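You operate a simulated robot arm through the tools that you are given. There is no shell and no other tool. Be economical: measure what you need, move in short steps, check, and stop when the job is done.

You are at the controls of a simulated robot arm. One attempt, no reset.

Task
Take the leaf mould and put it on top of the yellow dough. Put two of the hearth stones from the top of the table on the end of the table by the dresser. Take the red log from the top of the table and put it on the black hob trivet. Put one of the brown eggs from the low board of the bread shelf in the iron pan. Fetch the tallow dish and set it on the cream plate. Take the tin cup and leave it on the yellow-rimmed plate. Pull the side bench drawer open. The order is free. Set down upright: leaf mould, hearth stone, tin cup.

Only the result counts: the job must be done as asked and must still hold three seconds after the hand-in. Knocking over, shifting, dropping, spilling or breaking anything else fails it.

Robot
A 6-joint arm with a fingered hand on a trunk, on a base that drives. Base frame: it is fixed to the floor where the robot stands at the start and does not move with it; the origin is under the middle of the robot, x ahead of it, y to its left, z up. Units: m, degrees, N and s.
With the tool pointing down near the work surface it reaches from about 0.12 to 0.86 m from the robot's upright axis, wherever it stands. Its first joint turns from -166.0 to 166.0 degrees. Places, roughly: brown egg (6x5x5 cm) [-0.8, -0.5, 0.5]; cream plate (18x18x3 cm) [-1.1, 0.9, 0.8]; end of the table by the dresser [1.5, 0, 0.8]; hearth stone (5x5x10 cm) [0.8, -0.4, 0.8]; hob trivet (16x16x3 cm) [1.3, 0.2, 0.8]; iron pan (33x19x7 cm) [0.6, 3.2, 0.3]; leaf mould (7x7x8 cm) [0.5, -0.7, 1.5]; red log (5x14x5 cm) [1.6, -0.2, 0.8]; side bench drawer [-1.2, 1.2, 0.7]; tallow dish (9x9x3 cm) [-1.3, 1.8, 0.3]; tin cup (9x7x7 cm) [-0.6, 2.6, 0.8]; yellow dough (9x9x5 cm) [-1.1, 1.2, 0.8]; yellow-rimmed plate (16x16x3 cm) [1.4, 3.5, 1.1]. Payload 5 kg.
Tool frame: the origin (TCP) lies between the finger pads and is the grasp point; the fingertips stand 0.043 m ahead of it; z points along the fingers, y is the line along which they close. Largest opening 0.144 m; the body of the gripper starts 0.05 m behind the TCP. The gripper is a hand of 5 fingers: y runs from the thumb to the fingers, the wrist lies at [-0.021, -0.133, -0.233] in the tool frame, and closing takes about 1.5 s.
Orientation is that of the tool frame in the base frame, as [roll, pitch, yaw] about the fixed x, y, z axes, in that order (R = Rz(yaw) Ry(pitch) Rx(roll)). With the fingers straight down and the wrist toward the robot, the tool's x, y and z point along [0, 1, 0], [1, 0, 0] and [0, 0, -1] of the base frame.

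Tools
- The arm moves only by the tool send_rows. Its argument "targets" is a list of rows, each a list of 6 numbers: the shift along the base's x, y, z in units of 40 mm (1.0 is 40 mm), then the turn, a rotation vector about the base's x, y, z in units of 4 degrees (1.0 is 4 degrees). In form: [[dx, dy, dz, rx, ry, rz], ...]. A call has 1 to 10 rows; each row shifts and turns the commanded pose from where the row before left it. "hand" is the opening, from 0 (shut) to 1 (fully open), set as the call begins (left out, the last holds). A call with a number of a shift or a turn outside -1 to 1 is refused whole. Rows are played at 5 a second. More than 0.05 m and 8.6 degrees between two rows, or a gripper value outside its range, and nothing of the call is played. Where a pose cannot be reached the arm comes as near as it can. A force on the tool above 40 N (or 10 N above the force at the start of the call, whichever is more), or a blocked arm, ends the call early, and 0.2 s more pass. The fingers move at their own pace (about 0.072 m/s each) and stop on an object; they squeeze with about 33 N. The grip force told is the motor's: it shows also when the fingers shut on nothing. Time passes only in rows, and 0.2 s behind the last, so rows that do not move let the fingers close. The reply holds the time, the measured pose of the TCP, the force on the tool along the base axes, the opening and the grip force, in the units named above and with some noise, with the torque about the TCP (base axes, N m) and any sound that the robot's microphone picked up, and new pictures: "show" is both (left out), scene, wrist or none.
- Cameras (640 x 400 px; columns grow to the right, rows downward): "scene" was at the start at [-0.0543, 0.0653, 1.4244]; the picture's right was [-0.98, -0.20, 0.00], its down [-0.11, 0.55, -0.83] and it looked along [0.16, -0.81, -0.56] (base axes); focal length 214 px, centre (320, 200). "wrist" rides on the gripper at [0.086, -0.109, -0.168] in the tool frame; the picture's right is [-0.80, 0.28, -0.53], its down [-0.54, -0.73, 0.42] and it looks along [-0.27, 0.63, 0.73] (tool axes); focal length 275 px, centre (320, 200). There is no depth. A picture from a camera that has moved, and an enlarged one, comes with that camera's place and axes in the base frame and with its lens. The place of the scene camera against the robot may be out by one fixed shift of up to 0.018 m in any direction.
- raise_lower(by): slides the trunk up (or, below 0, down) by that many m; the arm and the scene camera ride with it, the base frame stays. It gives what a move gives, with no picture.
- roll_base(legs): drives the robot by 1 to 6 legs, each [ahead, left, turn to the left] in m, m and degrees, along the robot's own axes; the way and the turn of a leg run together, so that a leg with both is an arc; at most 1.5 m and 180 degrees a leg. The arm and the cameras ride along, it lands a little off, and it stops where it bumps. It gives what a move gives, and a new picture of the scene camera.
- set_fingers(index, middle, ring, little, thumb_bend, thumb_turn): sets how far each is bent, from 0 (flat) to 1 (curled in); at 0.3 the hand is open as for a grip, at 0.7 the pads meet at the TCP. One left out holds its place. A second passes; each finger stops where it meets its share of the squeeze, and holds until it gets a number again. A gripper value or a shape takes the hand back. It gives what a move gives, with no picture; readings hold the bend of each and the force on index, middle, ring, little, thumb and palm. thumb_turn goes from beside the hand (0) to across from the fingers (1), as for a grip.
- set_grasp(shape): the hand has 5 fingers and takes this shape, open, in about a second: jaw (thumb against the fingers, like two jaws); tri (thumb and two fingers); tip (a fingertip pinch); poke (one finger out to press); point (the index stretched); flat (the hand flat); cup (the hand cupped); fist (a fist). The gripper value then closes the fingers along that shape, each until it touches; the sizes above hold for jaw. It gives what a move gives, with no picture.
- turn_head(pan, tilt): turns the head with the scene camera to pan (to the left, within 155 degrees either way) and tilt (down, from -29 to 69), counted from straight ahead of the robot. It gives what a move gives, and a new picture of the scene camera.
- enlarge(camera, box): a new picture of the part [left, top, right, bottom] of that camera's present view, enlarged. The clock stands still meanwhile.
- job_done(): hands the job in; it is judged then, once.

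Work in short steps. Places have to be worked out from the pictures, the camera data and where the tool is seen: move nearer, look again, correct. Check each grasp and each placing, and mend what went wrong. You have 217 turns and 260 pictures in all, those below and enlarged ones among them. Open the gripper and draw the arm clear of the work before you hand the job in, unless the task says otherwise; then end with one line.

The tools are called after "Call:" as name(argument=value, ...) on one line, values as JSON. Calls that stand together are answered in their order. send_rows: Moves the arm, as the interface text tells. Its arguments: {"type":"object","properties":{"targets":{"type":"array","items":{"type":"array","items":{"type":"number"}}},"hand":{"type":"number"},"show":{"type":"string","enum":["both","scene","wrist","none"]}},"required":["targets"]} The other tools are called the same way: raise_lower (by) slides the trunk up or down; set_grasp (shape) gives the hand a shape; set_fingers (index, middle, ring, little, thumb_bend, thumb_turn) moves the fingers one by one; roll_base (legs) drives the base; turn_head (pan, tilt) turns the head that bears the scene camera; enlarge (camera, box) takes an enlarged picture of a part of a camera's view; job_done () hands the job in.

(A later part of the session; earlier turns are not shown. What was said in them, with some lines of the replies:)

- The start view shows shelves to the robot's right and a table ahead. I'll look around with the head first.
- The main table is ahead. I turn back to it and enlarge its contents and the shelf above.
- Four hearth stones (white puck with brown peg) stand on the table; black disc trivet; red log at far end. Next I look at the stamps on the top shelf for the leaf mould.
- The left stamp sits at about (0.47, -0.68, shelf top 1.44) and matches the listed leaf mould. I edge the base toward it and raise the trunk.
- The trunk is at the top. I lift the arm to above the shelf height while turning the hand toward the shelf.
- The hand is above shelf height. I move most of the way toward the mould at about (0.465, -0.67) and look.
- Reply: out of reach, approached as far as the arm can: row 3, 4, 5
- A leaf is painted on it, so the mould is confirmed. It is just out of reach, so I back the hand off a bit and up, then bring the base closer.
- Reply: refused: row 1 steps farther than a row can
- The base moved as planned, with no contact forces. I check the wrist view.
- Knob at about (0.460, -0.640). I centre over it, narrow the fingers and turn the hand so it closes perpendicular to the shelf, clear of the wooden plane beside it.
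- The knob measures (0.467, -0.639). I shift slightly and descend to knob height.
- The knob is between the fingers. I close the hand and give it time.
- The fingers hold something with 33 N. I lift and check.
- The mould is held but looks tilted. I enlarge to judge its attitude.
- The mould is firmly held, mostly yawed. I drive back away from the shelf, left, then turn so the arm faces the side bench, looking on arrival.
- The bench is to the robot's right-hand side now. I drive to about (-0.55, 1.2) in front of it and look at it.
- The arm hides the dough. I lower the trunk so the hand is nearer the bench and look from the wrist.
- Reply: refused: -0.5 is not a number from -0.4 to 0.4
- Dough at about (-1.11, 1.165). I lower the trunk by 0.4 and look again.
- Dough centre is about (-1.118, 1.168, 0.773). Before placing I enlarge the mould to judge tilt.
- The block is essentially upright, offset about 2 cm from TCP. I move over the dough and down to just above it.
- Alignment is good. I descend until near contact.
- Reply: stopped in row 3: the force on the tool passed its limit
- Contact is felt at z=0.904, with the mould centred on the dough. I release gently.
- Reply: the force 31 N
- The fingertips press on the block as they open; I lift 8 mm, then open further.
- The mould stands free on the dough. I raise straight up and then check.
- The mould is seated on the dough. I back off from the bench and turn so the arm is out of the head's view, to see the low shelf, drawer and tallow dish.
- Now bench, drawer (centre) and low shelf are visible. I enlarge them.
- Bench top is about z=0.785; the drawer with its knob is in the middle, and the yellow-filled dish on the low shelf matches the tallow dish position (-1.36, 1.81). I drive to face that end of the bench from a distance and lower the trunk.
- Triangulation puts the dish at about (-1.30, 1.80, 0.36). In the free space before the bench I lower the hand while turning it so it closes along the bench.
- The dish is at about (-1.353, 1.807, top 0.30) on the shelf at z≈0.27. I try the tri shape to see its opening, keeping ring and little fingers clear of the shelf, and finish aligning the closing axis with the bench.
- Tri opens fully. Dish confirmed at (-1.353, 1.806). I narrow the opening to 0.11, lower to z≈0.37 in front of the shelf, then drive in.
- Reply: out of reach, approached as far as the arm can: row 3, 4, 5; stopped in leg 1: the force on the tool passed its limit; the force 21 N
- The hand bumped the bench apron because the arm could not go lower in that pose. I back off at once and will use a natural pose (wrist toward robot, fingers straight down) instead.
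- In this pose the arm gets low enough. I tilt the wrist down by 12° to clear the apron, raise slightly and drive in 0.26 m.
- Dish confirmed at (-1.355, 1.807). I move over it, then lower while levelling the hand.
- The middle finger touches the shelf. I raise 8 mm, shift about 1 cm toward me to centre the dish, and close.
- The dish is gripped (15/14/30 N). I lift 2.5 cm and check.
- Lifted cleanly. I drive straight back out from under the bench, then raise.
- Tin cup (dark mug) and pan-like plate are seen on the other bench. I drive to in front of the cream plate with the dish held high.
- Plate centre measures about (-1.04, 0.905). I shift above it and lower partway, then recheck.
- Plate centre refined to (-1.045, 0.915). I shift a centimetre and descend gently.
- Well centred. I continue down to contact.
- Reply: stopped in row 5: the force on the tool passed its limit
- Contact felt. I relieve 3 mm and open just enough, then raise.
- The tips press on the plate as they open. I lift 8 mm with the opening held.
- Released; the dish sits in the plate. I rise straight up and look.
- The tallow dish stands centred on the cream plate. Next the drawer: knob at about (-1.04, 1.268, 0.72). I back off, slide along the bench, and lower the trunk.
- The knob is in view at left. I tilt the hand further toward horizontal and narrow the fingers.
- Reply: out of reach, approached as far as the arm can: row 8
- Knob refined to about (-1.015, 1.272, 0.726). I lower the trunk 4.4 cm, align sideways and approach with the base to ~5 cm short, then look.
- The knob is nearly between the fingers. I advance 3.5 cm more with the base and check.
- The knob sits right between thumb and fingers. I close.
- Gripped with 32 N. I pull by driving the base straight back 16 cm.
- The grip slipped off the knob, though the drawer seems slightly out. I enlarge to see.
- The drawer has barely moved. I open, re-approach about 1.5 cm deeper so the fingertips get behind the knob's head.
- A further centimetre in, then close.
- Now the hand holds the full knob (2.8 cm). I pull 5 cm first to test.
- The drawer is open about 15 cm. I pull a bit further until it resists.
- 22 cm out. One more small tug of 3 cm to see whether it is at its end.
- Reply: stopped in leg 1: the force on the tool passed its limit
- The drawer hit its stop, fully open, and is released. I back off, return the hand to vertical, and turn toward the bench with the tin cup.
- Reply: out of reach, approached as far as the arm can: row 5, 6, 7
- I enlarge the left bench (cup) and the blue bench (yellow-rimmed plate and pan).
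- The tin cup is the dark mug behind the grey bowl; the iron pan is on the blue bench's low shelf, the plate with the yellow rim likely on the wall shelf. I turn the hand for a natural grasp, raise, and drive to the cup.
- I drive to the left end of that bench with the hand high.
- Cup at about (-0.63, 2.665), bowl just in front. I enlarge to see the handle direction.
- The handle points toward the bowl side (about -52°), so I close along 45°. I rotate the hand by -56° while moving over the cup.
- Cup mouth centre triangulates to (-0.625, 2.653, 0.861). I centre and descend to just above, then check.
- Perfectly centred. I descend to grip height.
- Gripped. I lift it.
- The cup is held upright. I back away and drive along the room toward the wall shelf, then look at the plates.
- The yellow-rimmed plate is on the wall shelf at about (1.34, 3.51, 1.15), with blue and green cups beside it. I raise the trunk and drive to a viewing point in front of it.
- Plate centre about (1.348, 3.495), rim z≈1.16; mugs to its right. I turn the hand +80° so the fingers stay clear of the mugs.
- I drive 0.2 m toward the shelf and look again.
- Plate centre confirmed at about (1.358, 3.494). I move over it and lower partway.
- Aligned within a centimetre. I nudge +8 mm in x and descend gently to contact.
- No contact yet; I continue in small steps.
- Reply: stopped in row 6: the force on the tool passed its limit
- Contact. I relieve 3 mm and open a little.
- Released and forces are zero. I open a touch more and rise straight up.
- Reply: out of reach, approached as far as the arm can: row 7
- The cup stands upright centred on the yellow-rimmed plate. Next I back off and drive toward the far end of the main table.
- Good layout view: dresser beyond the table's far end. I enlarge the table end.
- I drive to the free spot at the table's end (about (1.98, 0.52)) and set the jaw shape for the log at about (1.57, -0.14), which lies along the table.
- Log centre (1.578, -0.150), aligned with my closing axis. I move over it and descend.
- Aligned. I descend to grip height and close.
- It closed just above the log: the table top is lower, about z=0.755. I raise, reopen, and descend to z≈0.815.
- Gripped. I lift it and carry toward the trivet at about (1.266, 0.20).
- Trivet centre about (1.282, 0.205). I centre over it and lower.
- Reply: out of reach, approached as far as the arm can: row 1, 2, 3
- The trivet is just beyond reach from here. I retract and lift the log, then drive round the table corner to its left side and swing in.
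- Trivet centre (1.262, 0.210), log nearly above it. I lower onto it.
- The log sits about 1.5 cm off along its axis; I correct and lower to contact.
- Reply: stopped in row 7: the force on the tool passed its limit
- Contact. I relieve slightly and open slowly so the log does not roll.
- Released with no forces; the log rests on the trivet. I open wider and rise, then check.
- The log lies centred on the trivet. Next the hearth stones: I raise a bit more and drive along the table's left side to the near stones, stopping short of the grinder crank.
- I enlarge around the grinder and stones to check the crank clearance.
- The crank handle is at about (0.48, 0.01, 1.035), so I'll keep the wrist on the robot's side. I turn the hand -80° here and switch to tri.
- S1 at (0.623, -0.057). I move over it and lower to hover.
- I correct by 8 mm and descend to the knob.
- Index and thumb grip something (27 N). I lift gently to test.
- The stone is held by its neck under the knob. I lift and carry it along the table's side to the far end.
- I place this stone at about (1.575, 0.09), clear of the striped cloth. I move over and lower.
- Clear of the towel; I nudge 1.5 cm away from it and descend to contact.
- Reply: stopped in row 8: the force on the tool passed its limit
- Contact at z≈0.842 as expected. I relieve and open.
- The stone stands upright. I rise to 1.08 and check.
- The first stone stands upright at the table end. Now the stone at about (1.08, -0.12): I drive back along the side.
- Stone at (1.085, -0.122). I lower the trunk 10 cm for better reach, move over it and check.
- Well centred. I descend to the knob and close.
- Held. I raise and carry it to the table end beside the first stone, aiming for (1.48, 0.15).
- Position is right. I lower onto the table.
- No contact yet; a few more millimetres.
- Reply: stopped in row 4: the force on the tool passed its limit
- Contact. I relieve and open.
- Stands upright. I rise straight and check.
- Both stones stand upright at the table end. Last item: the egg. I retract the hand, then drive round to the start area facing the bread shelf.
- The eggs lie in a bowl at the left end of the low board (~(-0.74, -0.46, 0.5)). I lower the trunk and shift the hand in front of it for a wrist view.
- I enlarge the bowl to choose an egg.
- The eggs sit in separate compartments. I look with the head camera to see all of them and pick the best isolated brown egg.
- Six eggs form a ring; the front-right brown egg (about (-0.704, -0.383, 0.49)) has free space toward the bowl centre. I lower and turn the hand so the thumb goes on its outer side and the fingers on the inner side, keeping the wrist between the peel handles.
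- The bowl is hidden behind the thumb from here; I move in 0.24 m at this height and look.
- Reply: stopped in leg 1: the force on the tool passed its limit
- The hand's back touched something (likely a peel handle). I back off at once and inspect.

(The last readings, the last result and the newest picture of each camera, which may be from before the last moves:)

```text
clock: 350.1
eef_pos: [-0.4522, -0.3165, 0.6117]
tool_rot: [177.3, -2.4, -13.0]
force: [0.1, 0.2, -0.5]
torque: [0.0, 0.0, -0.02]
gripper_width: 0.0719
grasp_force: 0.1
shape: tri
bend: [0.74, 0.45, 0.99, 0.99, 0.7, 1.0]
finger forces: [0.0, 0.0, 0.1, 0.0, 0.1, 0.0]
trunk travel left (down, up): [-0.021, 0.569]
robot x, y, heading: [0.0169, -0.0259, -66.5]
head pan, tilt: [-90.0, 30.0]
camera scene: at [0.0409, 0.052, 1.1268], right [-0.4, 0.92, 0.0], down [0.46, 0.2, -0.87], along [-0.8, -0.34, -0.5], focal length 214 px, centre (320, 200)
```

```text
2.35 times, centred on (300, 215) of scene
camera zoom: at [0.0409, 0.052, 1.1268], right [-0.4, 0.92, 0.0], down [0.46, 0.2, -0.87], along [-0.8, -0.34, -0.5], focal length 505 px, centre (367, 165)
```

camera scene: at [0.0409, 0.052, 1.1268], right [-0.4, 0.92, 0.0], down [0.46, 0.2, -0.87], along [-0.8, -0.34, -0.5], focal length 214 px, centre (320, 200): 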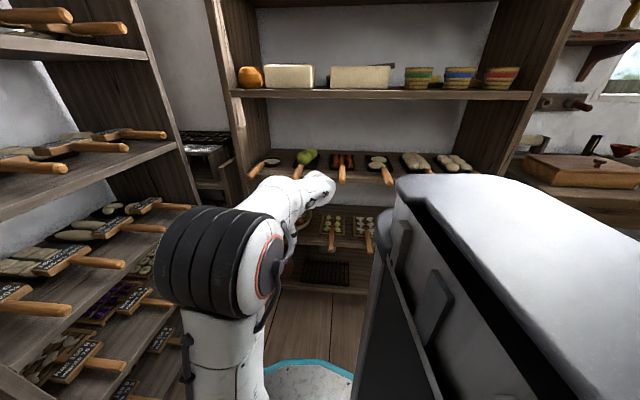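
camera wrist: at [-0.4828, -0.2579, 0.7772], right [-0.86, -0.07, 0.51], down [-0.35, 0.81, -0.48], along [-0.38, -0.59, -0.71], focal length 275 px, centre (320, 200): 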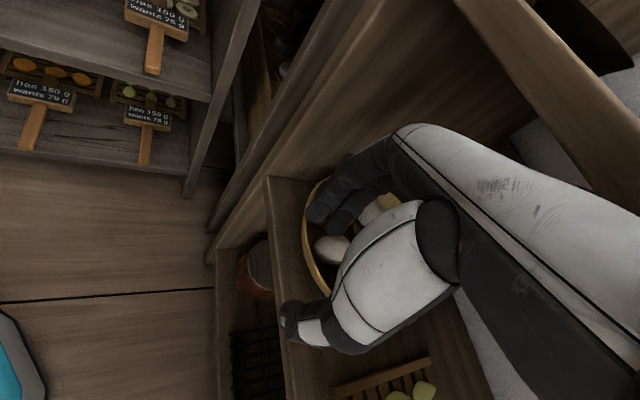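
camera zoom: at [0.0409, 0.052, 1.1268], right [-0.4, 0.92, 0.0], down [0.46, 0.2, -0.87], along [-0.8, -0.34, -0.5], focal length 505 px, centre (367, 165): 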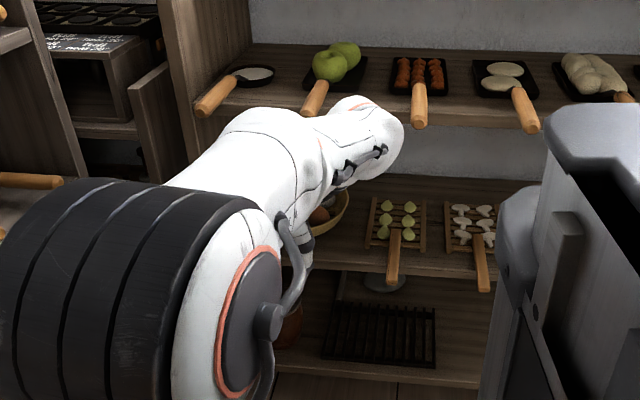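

The trays look unmoved. A better plan: approach with wrist toward me and tilted ~25° so the hand passes beneath the handles, taking the rear brown egg (at about (-0.773, -0.466)) along the bowl's radius. I reorient here.

Call:
send_rows(targets=[[0.3, 0.1, 0, 0, 0, -1], [0.3, 0.1, 0, 0, 0, -1], [0, 0, 0, 0, 0, -1], [0, 0, 0, 0, 0, -1], [0, 0, 0, 0, 0, -1], [0, 0, 0, 0, 0, -1], [0, 0, 0, 0, 0, -1], [0, 0, 0, 0, 0, -1], [0, 0, 0, 0, 0, -1], [0, 0, 0, 0, 0, -1]], show="none")

Call:
send_rows(targets=[[0, 0, 0, 0, 0, -1], [0, 0, 0, 0, 0, -1], [0, 0, 0, 0, 0, -1], [0, 0, 0, 0, 0, -1], [0, 0, 0, -0.28, 0.96, 0], [0, 0, 0, -0.28, 0.96, 0], [0, 0, 0, -0.28, 0.96, 0], [0, 0, 0, -0.28, 0.96, 0], [0, 0, 0, -0.28, 0.96, 0], [0, 0, 0, -0.28, 0.96, 0]], hand=0.55, show="wrist")

```text
clock: 352.3
eef_pos: [-0.4281, -0.308, 0.6114]
tool_rot: [177.4, -2.4, -53.0]
force: [-0.5, 0.4, 0.1]
torque: [0.04, 0.0, -0.01]
gripper_width: 0.0717
grasp_force: 0.1
shape: tri
bend: [0.74, 0.45, 0.99, 0.99, 0.7, 1.0]
finger forces: [0.0, 0.0, 0.1, 0.0, 0.0, 0.1]
trunk travel left (down, up): [-0.021, 0.569]
robot x, y, heading: [0.0146, -0.0267, -66.7]
head pan, tilt: [-90.0, 30.0]
```

```text
clock: 354.5
eef_pos: [-0.4252, -0.3168, 0.612]
tool_rot: [157.1, -1.8, -66.6]
force: [0.1, -0.6, 0.5]
torque: [0.01, -0.02, 0.04]
gripper_width: 0.0787
grasp_force: 0.1
shape: tri
bend: [0.74, 0.43, 0.99, 0.99, 0.68, 1.0]
finger forces: [0.0, 0.0, 0.1, 0.1, 0.1, 0.0]
out of reach, approached as far as the arm can: row 9, 10
trunk travel left (down, up): [-0.021, 0.569]
robot x, y, heading: [0.0166, -0.0242, -66.5]
head pan, tilt: [-90.0, 30.0]
camera wrist: at [-0.2404, -0.3278, 0.7262], right [-0.37, 0.73, 0.58], down [0.26, 0.68, -0.69], along [-0.89, -0.11, -0.44], focal length 275 px, centre (320, 200)
```

wrist: 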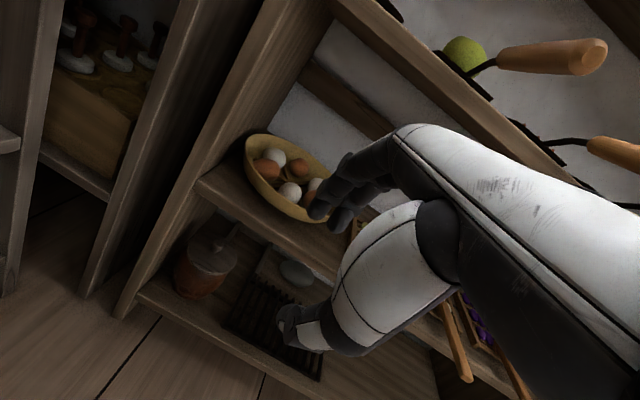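

I drive in 0.16 m (wrist still outside the handles), then increase tilt and shift sideways toward the egg's line.

Call:
roll_base(legs=[[-0.0206, -0.159, 0]])

Call:
send_rows(targets=[[0, -0.4, -0.2, -0.28, 0.96, 0], [0, -0.4, -0.2, -0.28, 0.96, 0], [-0.1, -0.4, -0.2, 0, 0, 0]], show="wrist")

```text
clock: 355.9
eef_pos: [-0.5803, -0.362, 0.613]
tool_rot: [157.1, -1.7, -66.6]
force: [-0.2, -0.4, -0.5]
torque: [0.03, 0.01, -0.01]
gripper_width: 0.0789
grasp_force: 0.0
shape: tri
bend: [0.74, 0.43, 0.99, 0.99, 0.68, 1.0]
finger forces: [0.0, 0.0, 0.1, 0.0, 0.0, 0.0]
trunk travel left (down, up): [-0.021, 0.569]
robot x, y, heading: [-0.1401, -0.0708, -66.7]
head pan, tilt: [-90.0, 30.0]
camera scene: at [-0.1145, 0.0065, 1.1268], right [-0.4, 0.92, 0.0], down [0.46, 0.2, -0.87], along [-0.79, -0.34, -0.5], focal length 214 px, centre (320, 200)
```

scene: 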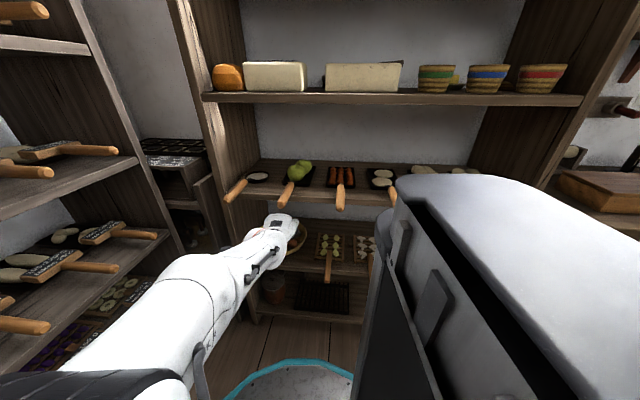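

```text
clock: 356.7
eef_pos: [-0.5854, -0.4111, 0.5897]
tool_rot: [149.2, -0.8, -66.5]
force: [0.5, 0.1, 0.1]
torque: [0.02, -0.05, 0.01]
gripper_width: 0.0789
grasp_force: 0.1
shape: tri
bend: [0.74, 0.43, 0.99, 0.99, 0.68, 1.0]
finger forces: [0.1, 0.0, 0.1, 0.0, 0.0, 0.1]
trunk travel left (down, up): [-0.021, 0.569]
robot x, y, heading: [-0.136, -0.0728, -66.8]
head pan, tilt: [-90.0, 30.0]
camera wrist: at [-0.3866, -0.4177, 0.6776], right [-0.29, 0.75, 0.59], down [0.16, 0.65, -0.74], along [-0.94, -0.12, -0.31], focal length 275 px, centre (320, 200)
```

wrist: 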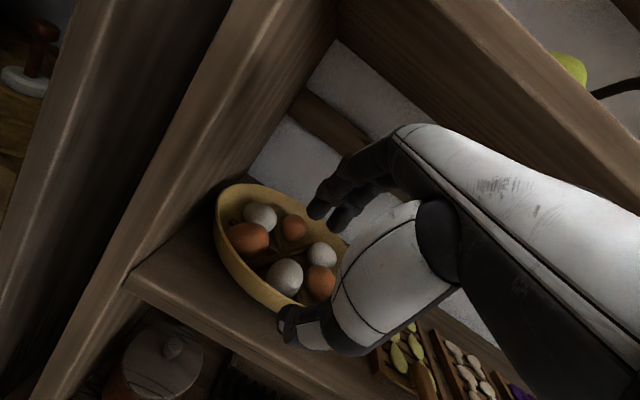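

Excellent view: rear brown egg at (-0.79, -0.476, 0.478), hand is under the handles. I extend forward 0.2 m at this height.

Call:
send_rows(targets=[[-0.96, -0.28, 0, 0, 0, 0], [-0.96, -0.28, 0, 0, 0, 0], [-0.96, -0.28, 0, 0, 0, 0], [-0.96, -0.3, 0, 0, 0, 0]], show="wrist")

```text
clock: 357.7
eef_pos: [-0.7392, -0.4561, 0.5884]
tool_rot: [149.2, -0.7, -66.5]
force: [-0.9, -0.2, 0.4]
torque: [0.05, -0.02, 0.0]
gripper_width: 0.0788
grasp_force: 0.2
shape: tri
bend: [0.74, 0.43, 0.99, 0.99, 0.68, 1.0]
finger forces: [0.0, 0.0, 0.0, 0.0, 0.0, 0.0]
trunk travel left (down, up): [-0.021, 0.569]
robot x, y, heading: [-0.1393, -0.0678, -66.6]
head pan, tilt: [-90.0, 30.0]
camera wrist: at [-0.5401, -0.4639, 0.677], right [-0.29, 0.75, 0.59], down [0.16, 0.65, -0.74], along [-0.94, -0.12, -0.31], focal length 275 px, centre (320, 200)
```

wrist: 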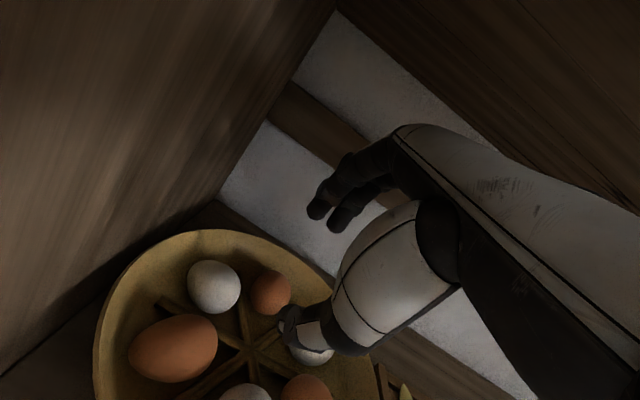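

Aligned within millimetres sideways. I move the last bit forward, then down while levelling by 11° so thumb enters the bowl's empty centre.

Call:
send_rows(targets=[[-0.55, -0.2, -0.1, 0, 0, 0], [-0.5, -0.2, -0.3, 0.2, -0.66, 0], [0, 0, -0.55, 0.2, -0.66, 0], [0, 0, -0.55, 0.2, -0.66, 0], [0, 0, -0.4, 0.2, -0.66, 0]], show="wrist")

Call:
enlarge(camera="wrist", box=[220, 170, 380, 330])

```text
clock: 358.9
eef_pos: [-0.7812, -0.4737, 0.5201]
tool_rot: [159.5, -2.0, -66.7]
force: [-3.1, 1.1, 25.1]
torque: [-0.13, 0.29, 0.0]
gripper_width: 0.0751
grasp_force: 0.0
shape: tri
bend: [0.74, 0.42, 0.99, 0.99, 0.72, 1.0]
finger forces: [6.4, 2.5, 0.0, 0.0, 19.2, 0.0]
trunk travel left (down, up): [-0.021, 0.569]
robot x, y, heading: [-0.137, -0.0719, -66.6]
head pan, tilt: [-90.0, 30.0]
camera wrist: at [-0.6013, -0.4856, 0.6407], right [-0.4, 0.72, 0.57], down [0.28, 0.69, -0.67], along [-0.87, -0.1, -0.47], focal length 275 px, centre (320, 200)
```

wrist: 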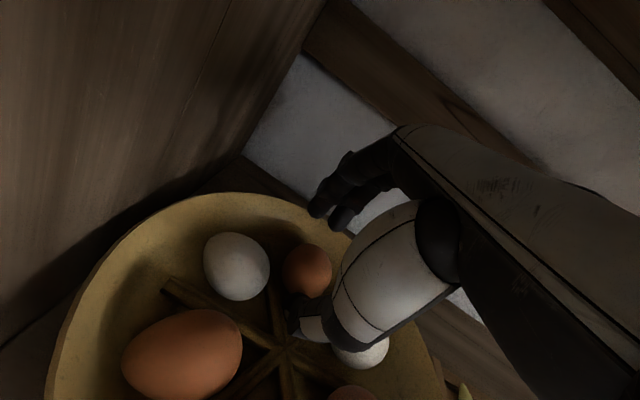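

```text
2.50 times, centred on (300, 250) of wrist
camera zoom: at [-0.6013, -0.4856, 0.6407], right [-0.4, 0.72, 0.57], down [0.28, 0.69, -0.67], along [-0.87, -0.1, -0.47], focal length 688 px, centre (370, 75)
```

zoom: 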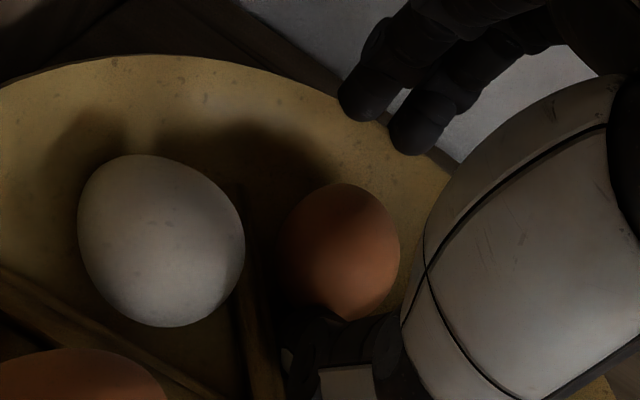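

Thumb touches the bowl floor and fingers the wall, with the egg between. I raise 7 mm and close.

Call:
send_rows(targets=[[0, 0, 0.35, 0, 0, 0]], show="none")

Call:
send_rows(targets=[[0, 0, 0, 0, 0, 0], [0, 0, 0, 0, 0, 0], [0, 0, 0, 0, 0, 0], [0, 0, 0, 0, 0, 0], [0, 0, 0, 0, 0, 0], [0, 0, 0, 0, 0, 0]], hand=0.1, show="wrist")

```text
clock: 359.3
eef_pos: [-0.7777, -0.4725, 0.524]
tool_rot: [160.5, -2.0, -66.7]
force: [-4.3, -0.1, 2.8]
torque: [-0.05, 0.2, 0.04]
gripper_width: 0.0761
grasp_force: 0.0
shape: tri
bend: [0.74, 0.42, 0.99, 0.99, 0.71, 1.0]
finger forces: [0.8, 0.2, 0.1, 0.0, 4.9, 0.0]
trunk travel left (down, up): [-0.021, 0.569]
robot x, y, heading: [-0.1419, -0.0701, -66.6]
head pan, tilt: [-90.0, 30.0]
```

```text
clock: 360.7
eef_pos: [-0.7793, -0.4729, 0.528]
tool_rot: [160.0, -2.0, -66.7]
force: [-3.0, -2.0, 13.9]
torque: [-0.39, 0.69, 0.14]
gripper_width: 0.052
grasp_force: 14.1
shape: tri
bend: [0.74, 0.48, 1.0, 1.0, 0.76, 1.0]
finger forces: [12.0, 7.9, 0.1, 0.1, 7.8, 0.0]
trunk travel left (down, up): [-0.021, 0.569]
robot x, y, heading: [-0.1384, -0.0734, -66.4]
head pan, tilt: [-90.0, 30.0]
camera wrist: at [-0.6003, -0.4855, 0.6507], right [-0.4, 0.72, 0.57], down [0.29, 0.69, -0.66], along [-0.87, -0.1, -0.48], focal length 275 px, centre (320, 200)
```

wrist: 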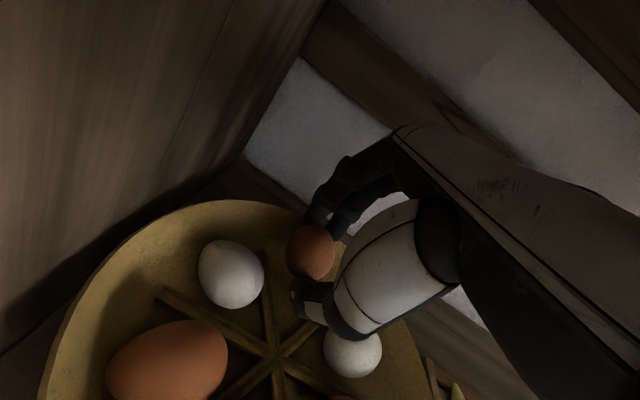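

The fingers are on the egg. I let the grip build and then lift slightly.

Call:
send_rows(targets=[[0, 0, 0, 0, 0, 0], [0, 0, 0, 0, 0, 0], [0, 0, 0, 0, 0, 0]], hand=0, show="none")

Call:
send_rows(targets=[[0, 0, 0.3, 0, 0, 0], [0, 0, 0.4, 0, 0, 0]], show="wrist")

```text
clock: 361.5
eef_pos: [-0.7785, -0.4725, 0.5269]
tool_rot: [160.1, -2.0, -66.7]
force: [-3.0, -3.1, 11.2]
torque: [-0.25, 0.7, 0.12]
gripper_width: 0.0521
grasp_force: 14.0
shape: tri
bend: [0.74, 0.48, 1.0, 1.0, 0.76, 1.0]
finger forces: [9.2, 11.6, 0.0, 0.0, 8.2, 0.0]
trunk travel left (down, up): [-0.021, 0.569]
robot x, y, heading: [-0.1356, -0.073, -66.6]
head pan, tilt: [-90.0, 30.0]
```

```text
clock: 362.1
eef_pos: [-0.7664, -0.4834, 0.5239]
tool_rot: [161.9, -1.1, -65.8]
force: [-9.0, 0.8, 22.2]
torque: [-0.37, 1.33, -0.08]
gripper_width: 0.0532
grasp_force: 13.7
shape: tri
bend: [0.74, 0.46, 1.0, 1.0, 0.77, 1.0]
finger forces: [12.3, 17.8, 0.1, 0.0, 7.3, 0.1]
out of reach, approached as far as the arm can: row 2
trunk travel left (down, up): [-0.021, 0.569]
robot x, y, heading: [-0.1404, -0.0737, -66.6]
head pan, tilt: [-90.0, 30.0]
camera wrist: at [-0.591, -0.4966, 0.6504], right [-0.43, 0.69, 0.58], down [0.29, 0.71, -0.64], along [-0.86, -0.1, -0.51], focal length 275 px, centre (320, 200)
```

wrist: 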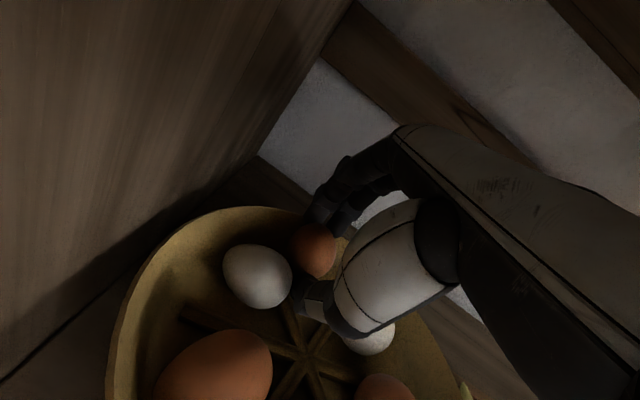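

The arm is at a joint limit for lifting; I lift with the trunk instead.

Call:
raise_lower(by=0.03)

Call:
send_rows(targets=[[0, 0, 0, 0, 0, 0]], show="wrist")

```text
clock: 362.5
eef_pos: [-0.7624, -0.4817, 0.52]
tool_rot: [163.2, -1.2, -65.9]
force: [-13.3, -2.0, 28.2]
torque: [-0.56, 1.71, 0.0]
gripper_width: 0.0564
grasp_force: 14.0
shape: tri
bend: [0.74, 0.44, 1.0, 1.0, 0.78, 1.0]
finger forces: [14.1, 22.8, 0.1, 0.0, 9.1, 0.1]
trunk travel left (down, up): [-0.027, 0.563]
robot x, y, heading: [-0.1395, -0.0739, -66.4]
head pan, tilt: [-90.0, 30.0]
stopped: the force on the tool passed its limit (the readings are from after the stop); the commanded pose is now the measured one
```

```text
clock: 362.9
eef_pos: [-0.7627, -0.4814, 0.521]
tool_rot: [163.1, -1.3, -65.9]
force: [-13.4, -2.8, 26.0]
torque: [-0.52, 1.63, -0.02]
gripper_width: 0.0555
grasp_force: 14.0
shape: tri
bend: [0.74, 0.44, 1.0, 1.0, 0.78, 1.0]
finger forces: [13.4, 22.2, 0.0, 0.0, 7.5, 0.0]
trunk travel left (down, up): [-0.027, 0.563]
robot x, y, heading: [-0.1389, -0.0707, -66.0]
head pan, tilt: [-90.0, 30.0]
camera wrist: at [-0.589, -0.4953, 0.6501], right [-0.44, 0.69, 0.58], down [0.3, 0.72, -0.63], along [-0.85, -0.1, -0.52], focal length 275 px, centre (320, 200)
```

wrist: 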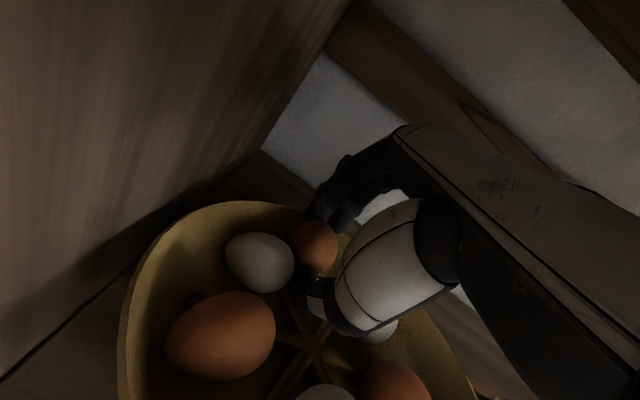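

Something resists the lift, perhaps the forearm under a handle. I look with the head camera.

Call:
turn_head(pan=-95, tilt=25)

Call:
enlarge(camera="scene", box=[190, 120, 390, 290])

```text
clock: 363.6
eef_pos: [-0.7622, -0.4799, 0.5212]
tool_rot: [163.1, -1.4, -65.9]
force: [-13.1, -6.8, 27.7]
torque: [-0.72, 1.76, 0.08]
gripper_width: 0.0558
grasp_force: 14.6
shape: tri
bend: [0.74, 0.44, 1.0, 1.0, 0.78, 1.0]
finger forces: [14.9, 23.0, 0.0, 0.1, 5.7, 0.0]
trunk travel left (down, up): [-0.027, 0.563]
robot x, y, heading: [-0.1415, -0.0711, -66.4]
head pan, tilt: [-95.0, 25.0]
camera scene: at [-0.1201, 0.0084, 1.1407], right [-0.32, 0.95, 0.0], down [0.4, 0.14, -0.9], along [-0.86, -0.29, -0.43], focal length 214 px, centre (320, 200)
```

scene: 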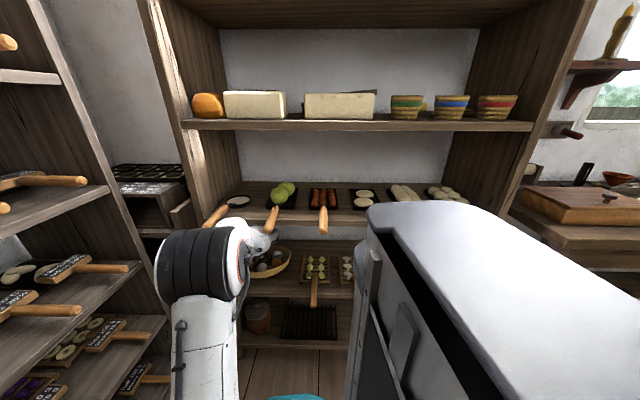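

```text
2.35 times, centred on (290, 205) of scene
camera zoom: at [-0.1201, 0.0084, 1.1407], right [-0.32, 0.95, 0.0], down [0.4, 0.14, -0.9], along [-0.86, -0.29, -0.43], focal length 505 px, centre (391, 188)
```

zoom: 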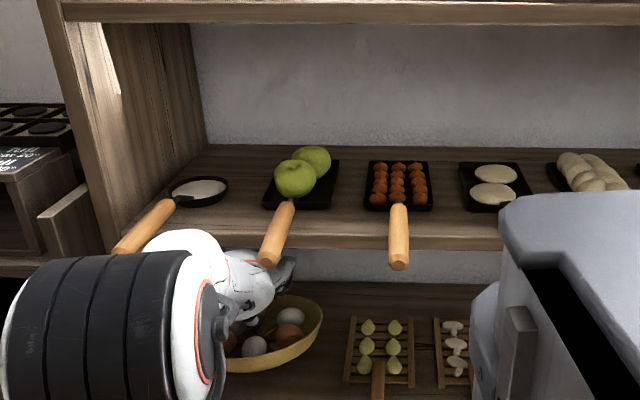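

Trays are in place. The arm likely needs more tilt to rise, so I reverse the way I came: lift while tilting back.

Call:
send_rows(targets=[[0, 0, 0.4, -0.1, 0.3, 0], [0, 0, 0.4, -0.2, 0.66, 0], [0, 0, 0.4, -0.2, 0.66, 0], [0, 0, 0.4, -0.2, 0.66, 0]], show="wrist")

```text
clock: 364.6
eef_pos: [-0.7587, -0.4777, 0.5771]
tool_rot: [154.3, -0.2, -65.8]
force: [-0.3, 0.0, -0.8]
torque: [0.01, 0.01, -0.02]
gripper_width: 0.049
grasp_force: 14.0
shape: tri
bend: [0.74, 0.51, 1.0, 1.0, 0.76, 1.0]
finger forces: [5.5, 3.7, 0.0, 0.1, 9.0, 0.1]
trunk travel left (down, up): [-0.027, 0.563]
robot x, y, heading: [-0.1388, -0.0719, -66.2]
head pan, tilt: [-95.0, 25.0]
camera wrist: at [-0.5683, -0.4853, 0.6816], right [-0.35, 0.72, 0.6], down [0.21, 0.68, -0.7], along [-0.91, -0.12, -0.39], focal length 275 px, centre (320, 200)
```

wrist: 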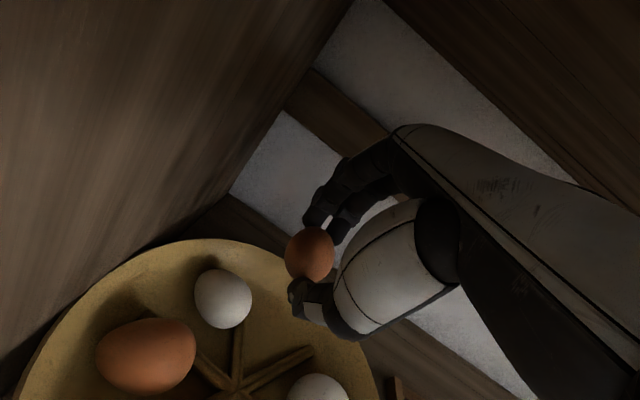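

The egg is out, held gently; the others undisturbed. I retreat with the base, then retract the arm clear of the shelf.

Call:
roll_base(legs=[[0.026, 0.198, 0]])

Call:
send_rows(targets=[[0.9, 0.26, 0, 0, 0, 0], [0.9, 0.26, 0, 0, 0, 0], [0.9, 0.26, 0, 0, 0, 0], [0.9, 0.26, 0, 0, 0, 0], [0.9, 0.26, 0, 0, 0, 0], [0.9, 0.26, 0, 0, 0, 0]], show="wrist")

```text
clock: 366.2
eef_pos: [-0.5677, -0.4231, 0.5899]
tool_rot: [153.3, -0.4, -65.5]
force: [0.4, -0.4, -0.3]
torque: [0.0, 0.02, 0.0]
gripper_width: 0.0492
grasp_force: 14.0
shape: tri
bend: [0.74, 0.51, 1.0, 1.0, 0.76, 1.0]
finger forces: [5.7, 3.7, 0.0, 0.0, 9.1, 0.1]
trunk travel left (down, up): [-0.027, 0.563]
robot x, y, heading: [0.0588, -0.0185, -66.0]
head pan, tilt: [-95.0, 25.0]
camera scene: at [0.0763, 0.0695, 1.1405], right [-0.32, 0.95, 0.0], down [0.4, 0.14, -0.91], along [-0.86, -0.29, -0.42], focal length 214 px, centre (320, 200)
```

scene: 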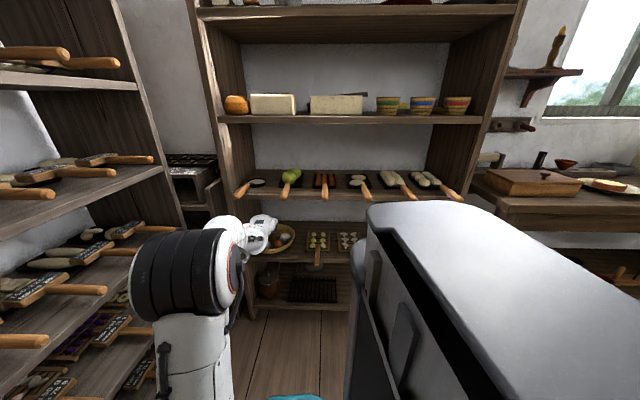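

```text
clock: 367.6
eef_pos: [-0.3494, -0.3612, 0.5892]
tool_rot: [153.2, -0.4, -65.7]
force: [-0.5, 0.3, -0.8]
torque: [0.04, -0.01, 0.02]
gripper_width: 0.0492
grasp_force: 13.8
shape: tri
bend: [0.74, 0.51, 1.0, 1.0, 0.76, 1.0]
finger forces: [5.5, 3.8, 0.0, 0.0, 8.9, 0.0]
trunk travel left (down, up): [-0.027, 0.563]
robot x, y, heading: [0.0525, -0.0154, -66.1]
head pan, tilt: [-95.0, 25.0]
camera wrist: at [-0.1571, -0.3676, 0.6893], right [-0.34, 0.72, 0.6], down [0.19, 0.68, -0.71], along [-0.92, -0.13, -0.37], focal length 275 px, centre (320, 200)
```

wrist: 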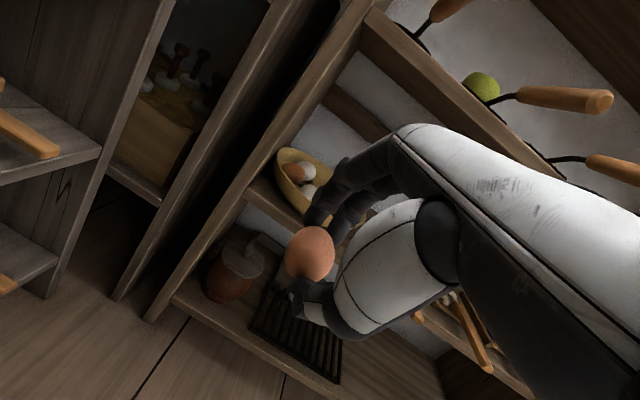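

Egg secure. I drive to the blue bench with the iron pan, turning the arm toward it.

Call:
roll_base(legs=[[-0.533, 0.07, 0], [-0.355, 0.432, 0], [0, 0, -115], [-0.736, -1.096, 0]])

Call:
send_rows(targets=[[0, 0, 0, 0, 0, 0]], show="wrist")

Call:
turn_head(pan=-90, tilt=35)

```text
clock: 384.5
eef_pos: [0.797, 2.5771, 0.5889]
tool_rot: [153.3, -0.2, 178.1]
force: [-0.3, 0.4, -0.2]
torque: [0.03, 0.0, 0.0]
gripper_width: 0.049
grasp_force: 14.3
shape: tri
bend: [0.74, 0.51, 1.0, 1.0, 0.76, 1.0]
finger forces: [5.2, 3.8, 0.1, 0.0, 8.1, 0.0]
trunk travel left (down, up): [-0.027, 0.563]
robot x, y, heading: [0.9281, 2.0612, 177.5]
head pan, tilt: [-95.0, 25.0]
camera scene: at [0.9806, 1.9887, 1.1405], right [0.99, -0.13, 0.0], down [-0.05, -0.42, -0.91], along [0.12, 0.9, -0.42], focal length 214 px, centre (320, 200)
```

scene: 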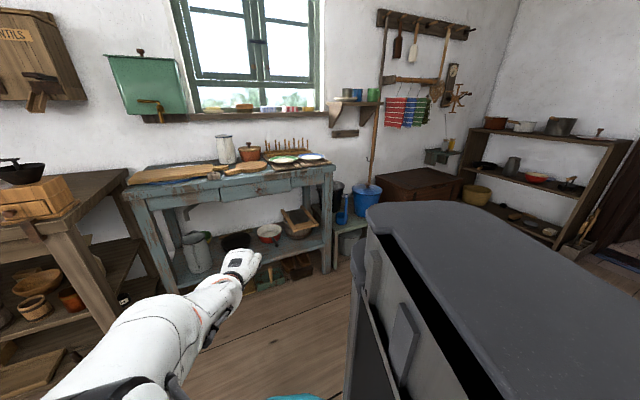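

```text
clock: 384.9
eef_pos: [0.7971, 2.5777, 0.5896]
tool_rot: [153.3, -0.3, 178.2]
force: [0.0, -0.5, -1.3]
torque: [-0.02, 0.06, -0.02]
gripper_width: 0.0487
grasp_force: 14.1
shape: tri
bend: [0.74, 0.51, 1.0, 1.0, 0.76, 1.0]
finger forces: [5.2, 3.7, 0.0, 0.1, 8.1, 0.0]
trunk travel left (down, up): [-0.027, 0.563]
robot x, y, heading: [0.9265, 2.056, 177.6]
head pan, tilt: [-95.0, 25.0]
camera wrist: at [0.7069, 2.4078, 0.6893], right [0.8, -0.01, 0.6], down [0.52, -0.48, -0.71], along [0.29, 0.88, -0.37], focal length 275 px, centre (320, 200)
```

wrist: 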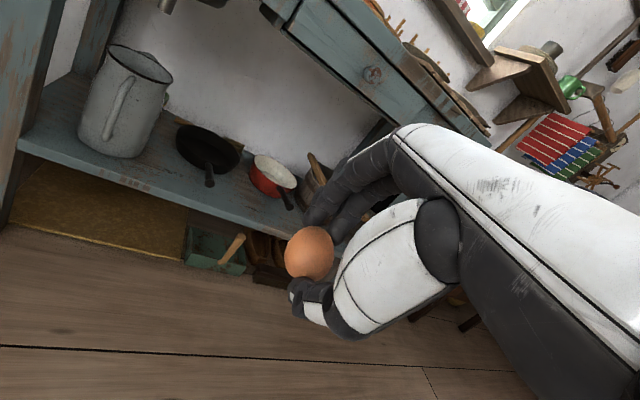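

```text
clock: 385.6
eef_pos: [0.7976, 2.5778, 0.5893]
tool_rot: [153.3, -0.2, 178.1]
force: [0.1, -0.3, -0.6]
torque: [-0.01, 0.01, 0.0]
gripper_width: 0.0489
grasp_force: 13.9
shape: tri
bend: [0.74, 0.51, 1.0, 1.0, 0.76, 1.0]
finger forces: [5.3, 3.7, 0.1, 0.0, 8.1, 0.0]
trunk travel left (down, up): [-0.027, 0.563]
robot x, y, heading: [0.9288, 2.0613, 177.5]
head pan, tilt: [-90.0, 35.0]
camera scene: at [0.9724, 1.9853, 1.1248], right [1.0, -0.04, 0.0], down [-0.02, -0.57, -0.82], along [0.03, 0.82, -0.57], focal length 214 px, centre (320, 200)
```

scene: 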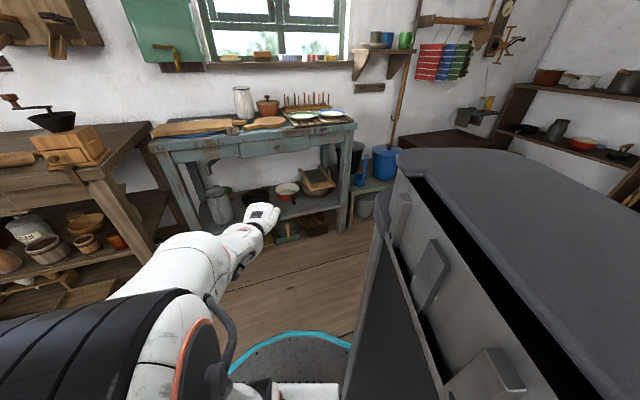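

Pan centre triangulates to (0.599, 3.142), rim about z=0.33; apron bottom 0.69. I lower the egg in free space and drive in.

Call:
send_rows(targets=[[0, 0, -0.85, 0, 0, 0], [0, 0, -0.85, 0, 0, 0], [0, 0, -0.85, 0, 0, 0], [0, 0, -0.85, 0, 0, 0], [0, 0, -0.85, 0, 0, 0]], show="none")

Call:
roll_base(legs=[[0.15, -0.351, 0]])

Call:
send_rows(targets=[[0, 0, 0, 0, 0, 0]], show="wrist")

```text
clock: 386.8
eef_pos: [0.798, 2.5806, 0.4199]
tool_rot: [153.2, -0.3, 178.2]
force: [0.2, 0.0, -0.3]
torque: [-0.01, 0.01, 0.02]
gripper_width: 0.0489
grasp_force: 13.8
shape: tri
bend: [0.74, 0.51, 1.0, 1.0, 0.76, 1.0]
finger forces: [5.3, 3.8, 0.0, 0.1, 8.4, 0.1]
out of reach, approached as far as the arm can: row 3
trunk travel left (down, up): [-0.027, 0.563]
robot x, y, heading: [0.9294, 2.0607, 177.4]
head pan, tilt: [-90.0, 35.0]
```

```text
clock: 389.2
eef_pos: [0.6643, 2.9354, 0.4192]
tool_rot: [153.3, -0.3, 178.0]
force: [-0.3, -0.2, -0.7]
torque: [-0.01, 0.02, 0.0]
gripper_width: 0.049
grasp_force: 14.0
shape: tri
bend: [0.74, 0.51, 1.0, 1.0, 0.76, 1.0]
finger forces: [5.3, 3.9, 0.1, 0.0, 8.3, 0.0]
trunk travel left (down, up): [-0.027, 0.563]
robot x, y, heading: [0.7927, 2.4157, 177.5]
head pan, tilt: [-90.0, 35.0]
camera scene: at [0.8371, 2.3408, 1.1248], right [1.0, -0.04, 0.0], down [-0.03, -0.57, -0.82], along [0.04, 0.82, -0.57], focal length 214 px, centre (320, 200)
```

scene: 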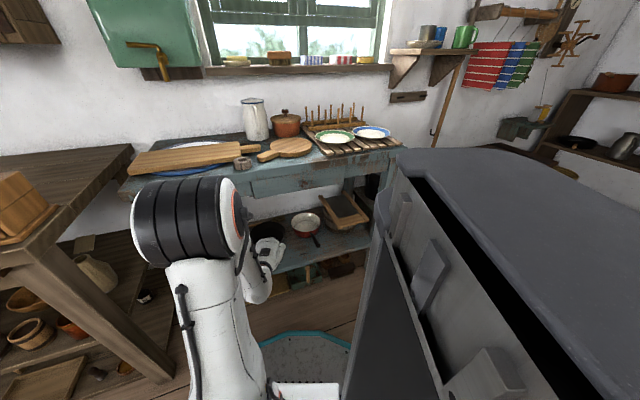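

```text
clock: 389.6
eef_pos: [0.6641, 2.9351, 0.4185]
tool_rot: [153.2, -0.3, 178.0]
force: [0.2, -0.5, -0.5]
torque: [-0.01, 0.0, 0.01]
gripper_width: 0.0489
grasp_force: 14.2
shape: tri
bend: [0.74, 0.51, 1.0, 1.0, 0.76, 1.0]
finger forces: [5.4, 3.6, 0.1, 0.1, 8.3, 0.1]
trunk travel left (down, up): [-0.027, 0.563]
robot x, y, heading: [0.7889, 2.4124, 177.7]
head pan, tilt: [-90.0, 35.0]
camera wrist: at [0.5726, 2.7658, 0.5199], right [0.8, -0.01, 0.6], down [0.52, -0.48, -0.71], along [0.3, 0.88, -0.37], focal length 275 px, centre (320, 200)
```

wrist: 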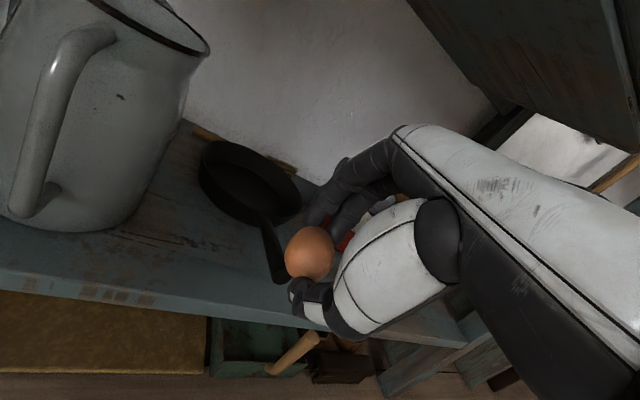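

Pan centre about (0.596, 3.13), its handle pointing toward me. I raise 2 cm to clear the handle and extend over the pan.

Call:
send_rows(targets=[[0, 0, 0.5, 0, 0, 0], [-0.34, 0.9, 0, 0, 0, 0], [-0.34, 0.9, 0, 0, 0, 0], [-0.34, 0.9, 0, 0, 0, 0], [-0.34, 0.9, 0, 0, 0, 0], [-0.34, 0.9, 0, 0, 0, 0]], show="wrist")

```text
clock: 391.0
eef_pos: [0.593, 3.1129, 0.44]
tool_rot: [153.3, -0.2, 178.0]
force: [-0.4, -0.9, 0.1]
torque: [-0.04, -0.01, -0.02]
gripper_width: 0.049
grasp_force: 13.8
shape: tri
bend: [0.74, 0.51, 1.0, 1.0, 0.76, 1.0]
finger forces: [5.3, 3.7, 0.1, 0.0, 8.3, 0.0]
trunk travel left (down, up): [-0.027, 0.563]
robot x, y, heading: [0.7906, 2.4122, 177.5]
head pan, tilt: [-90.0, 35.0]
camera wrist: at [0.5025, 2.9433, 0.5403], right [0.8, -0.01, 0.6], down [0.52, -0.48, -0.71], along [0.3, 0.88, -0.37], focal length 275 px, centre (320, 200)
```

wrist: 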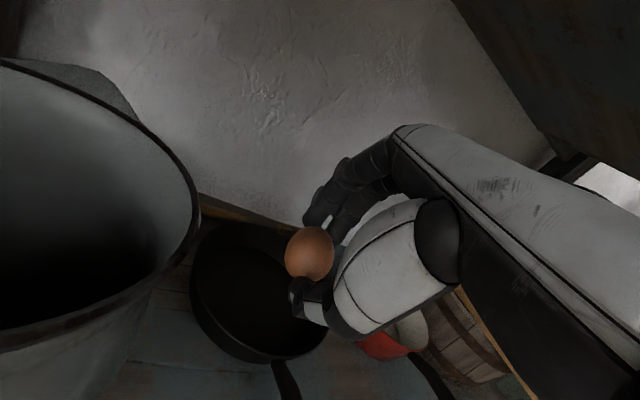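

Nearly centred over the pan. I shift 1 cm and lower the egg into it.

Call:
send_rows(targets=[[-0.27, 0.25, -0.3, 0, 0, 0], [0, 0, -0.5, 0, 0, 0], [0, 0, -0.5, 0, 0, 0], [0, 0, -0.4, 0, 0, 0], [0, 0, -0.2, 0, 0, 0], [0, 0, -0.2, 0, 0, 0]], show="wrist")

```text
clock: 392.4
eef_pos: [0.5848, 3.1261, 0.3565]
tool_rot: [153.1, -0.3, 177.9]
force: [-0.4, 3.8, 3.8]
torque: [0.08, 0.03, -0.06]
gripper_width: 0.0492
grasp_force: 14.0
shape: tri
bend: [0.74, 0.51, 1.0, 1.0, 0.77, 1.0]
finger forces: [7.2, 5.1, 0.0, 0.0, 18.2, 0.0]
trunk travel left (down, up): [-0.027, 0.563]
robot x, y, heading: [0.7896, 2.4186, 177.3]
head pan, tilt: [-90.0, 35.0]
camera wrist: at [0.4938, 2.9561, 0.4568], right [0.8, -0.02, 0.6], down [0.52, -0.47, -0.71], along [0.3, 0.88, -0.37], focal length 275 px, centre (320, 200)
```

wrist: 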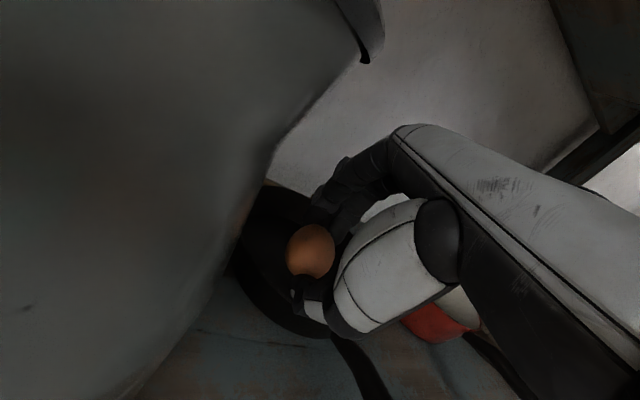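

Thumb lightly touches the pan; the egg is inside just above the floor. I release with a small opening.

Call:
send_rows(targets=[[0, 0.1, 0.1, 0, 0, 0], [0, 0, 0, 0, 0, 0], [0, 0, 0, 0, 0, 0]], hand=0.48, show="wrist")

```text
clock: 393.2
eef_pos: [0.5859, 3.1286, 0.3597]
tool_rot: [153.1, -0.3, 178.0]
force: [1.5, 4.5, 9.1]
torque: [-0.01, -0.05, 0.02]
gripper_width: 0.0635
grasp_force: 0.1
shape: tri
bend: [0.74, 0.46, 0.99, 0.99, 0.74, 1.0]
finger forces: [0.0, 0.0, 0.0, 0.0, 9.9, 0.0]
trunk travel left (down, up): [-0.027, 0.563]
robot x, y, heading: [0.7924, 2.4142, 177.6]
head pan, tilt: [-90.0, 35.0]
camera wrist: at [0.4942, 2.9597, 0.4609], right [0.8, -0.02, 0.6], down [0.52, -0.47, -0.71], along [0.3, 0.88, -0.37], focal length 275 px, centre (320, 200)
```

wrist: 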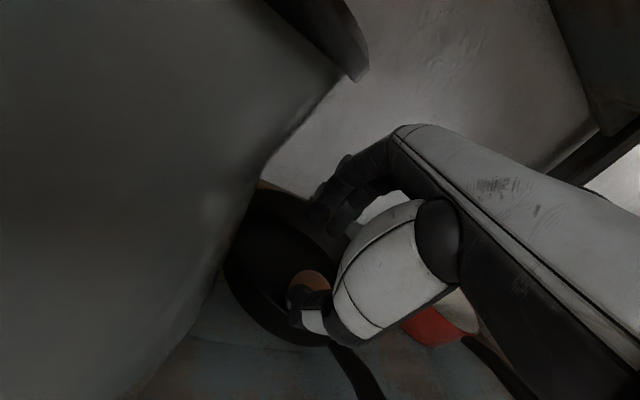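

The egg is in the pan. I lift straight up gently.

Call:
send_rows(targets=[[0, 0.1, 0.3, 0, 0, 0], [0, 0, 0.5, 0, 0, 0], [0, 0, 0.6, 0, 0, 0], [0, 0, 0.6, 0, 0, 0]], show="wrist")

```text
clock: 394.2
eef_pos: [0.5846, 3.1344, 0.4379]
tool_rot: [153.4, -0.4, 178.1]
force: [-0.3, 0.1, -1.1]
torque: [0.05, 0.0, 0.05]
gripper_width: 0.0687
grasp_force: 0.0
shape: tri
bend: [0.74, 0.46, 0.99, 0.99, 0.71, 1.0]
finger forces: [0.0, 0.0, 0.1, 0.0, 0.1, 0.0]
trunk travel left (down, up): [-0.027, 0.563]
robot x, y, heading: [0.7911, 2.4142, 177.6]
head pan, tilt: [-90.0, 35.0]
camera wrist: at [0.4936, 2.9643, 0.5387], right [0.8, -0.01, 0.6], down [0.52, -0.48, -0.71], along [0.3, 0.88, -0.38], focal length 275 px, centre (320, 200)
```

wrist: 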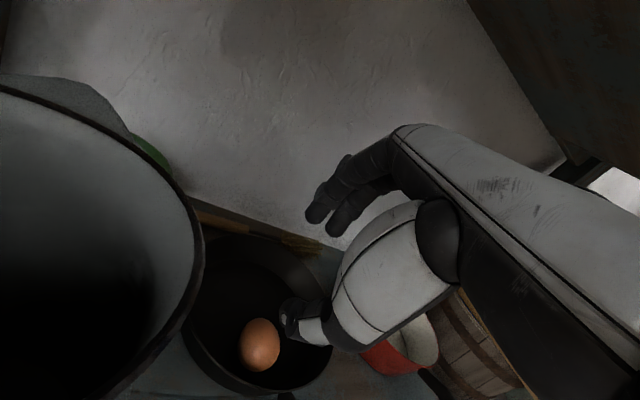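

The egg lies in the iron pan. I retract along the way I came and drive back clear.

Call:
send_rows(targets=[[0, 0, 0.4, 0, 0, 0], [0.34, -0.9, 0, 0, 0, 0], [0.34, -0.9, 0, 0, 0, 0], [0.34, -0.9, 0, 0, 0, 0], [0.34, -0.9, 0, 0, 0, 0], [0.34, -0.9, 0, 0, 0, 0]], show="none")

Call:
roll_base(legs=[[-0.15, 0.4, 0]])

Call:
send_rows(targets=[[0, 0, 0, 0, 0, 0]], hand=1, show="wrist")

```text
clock: 395.6
eef_pos: [0.6526, 2.9524, 0.4565]
tool_rot: [153.4, -0.3, 178.1]
force: [-0.5, -0.2, 0.0]
torque: [-0.02, -0.02, 0.0]
gripper_width: 0.0686
grasp_force: 0.0
shape: tri
bend: [0.74, 0.46, 0.99, 0.99, 0.71, 1.0]
finger forces: [0.0, 0.1, 0.0, 0.1, 0.0, 0.1]
trunk travel left (down, up): [-0.027, 0.563]
robot x, y, heading: [0.7912, 2.4168, 177.4]
head pan, tilt: [-90.0, 35.0]
```

```text
clock: 398.3
eef_pos: [0.7871, 2.5379, 0.4561]
tool_rot: [153.4, -0.2, 177.4]
force: [0.0, -0.5, -0.4]
torque: [-0.01, 0.0, -0.01]
gripper_width: 0.0689
grasp_force: 0.1
shape: tri
bend: [0.74, 0.46, 0.99, 0.99, 0.71, 1.0]
finger forces: [0.0, 0.0, 0.1, 0.1, 0.0, 0.1]
trunk travel left (down, up): [-0.027, 0.563]
robot x, y, heading: [0.9177, 1.9968, 177.1]
head pan, tilt: [-90.0, 35.0]
camera scene: at [0.9666, 1.9241, 1.1248], right [1.0, -0.05, 0.0], down [-0.03, -0.57, -0.82], along [0.04, 0.82, -0.57], focal length 214 px, centre (320, 200)
```

scene: 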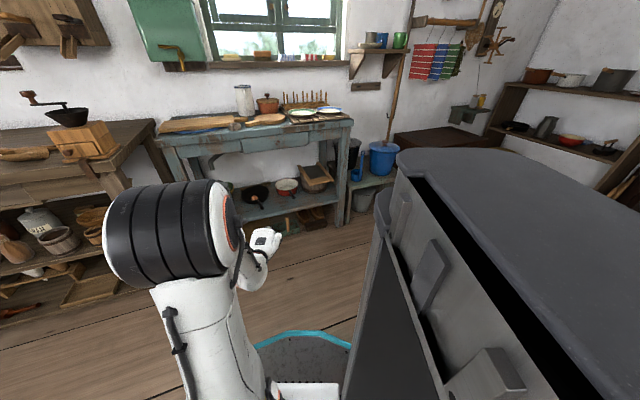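

```text
clock: 398.7
eef_pos: [0.7881, 2.538, 0.4559]
tool_rot: [153.3, -0.4, 177.4]
force: [0.1, 0.2, 0.2]
torque: [-0.02, 0.04, 0.0]
gripper_width: 0.1244
grasp_force: 0.0
shape: tri
bend: [0.26, 0.33, 0.99, 0.99, 0.44, 0.98]
finger forces: [0.1, 0.0, 0.0, 0.1, 0.1, 0.1]
trunk travel left (down, up): [-0.027, 0.563]
robot x, y, heading: [0.9218, 1.994, 177.0]
head pan, tilt: [-90.0, 35.0]
camera wrist: at [0.6946, 2.369, 0.5569], right [0.8, -0.02, 0.6], down [0.52, -0.48, -0.71], along [0.3, 0.88, -0.37], focal length 275 px, centre (320, 200)
```

wrist: 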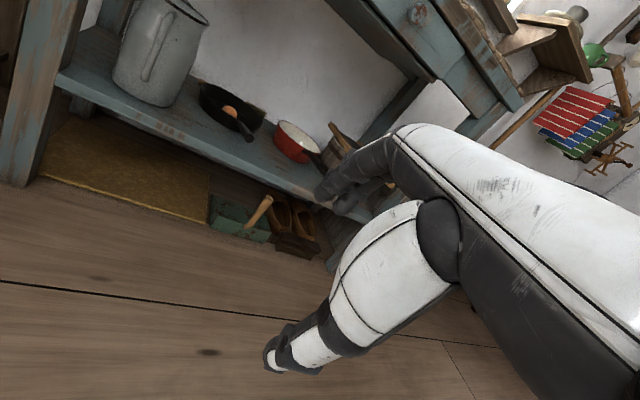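

The egg is visible in the pan, the hand is open and clear, and every other item was checked when it was placed. I hand the job in.

Call:
job_done()

```text
The job is handed in.
```

I did all seven parts and handed the job in. The egg grasp touched the shelf: the hand brushed one tray handle and pressed the bowl, but the trays and remaining eggs looked unmoved.
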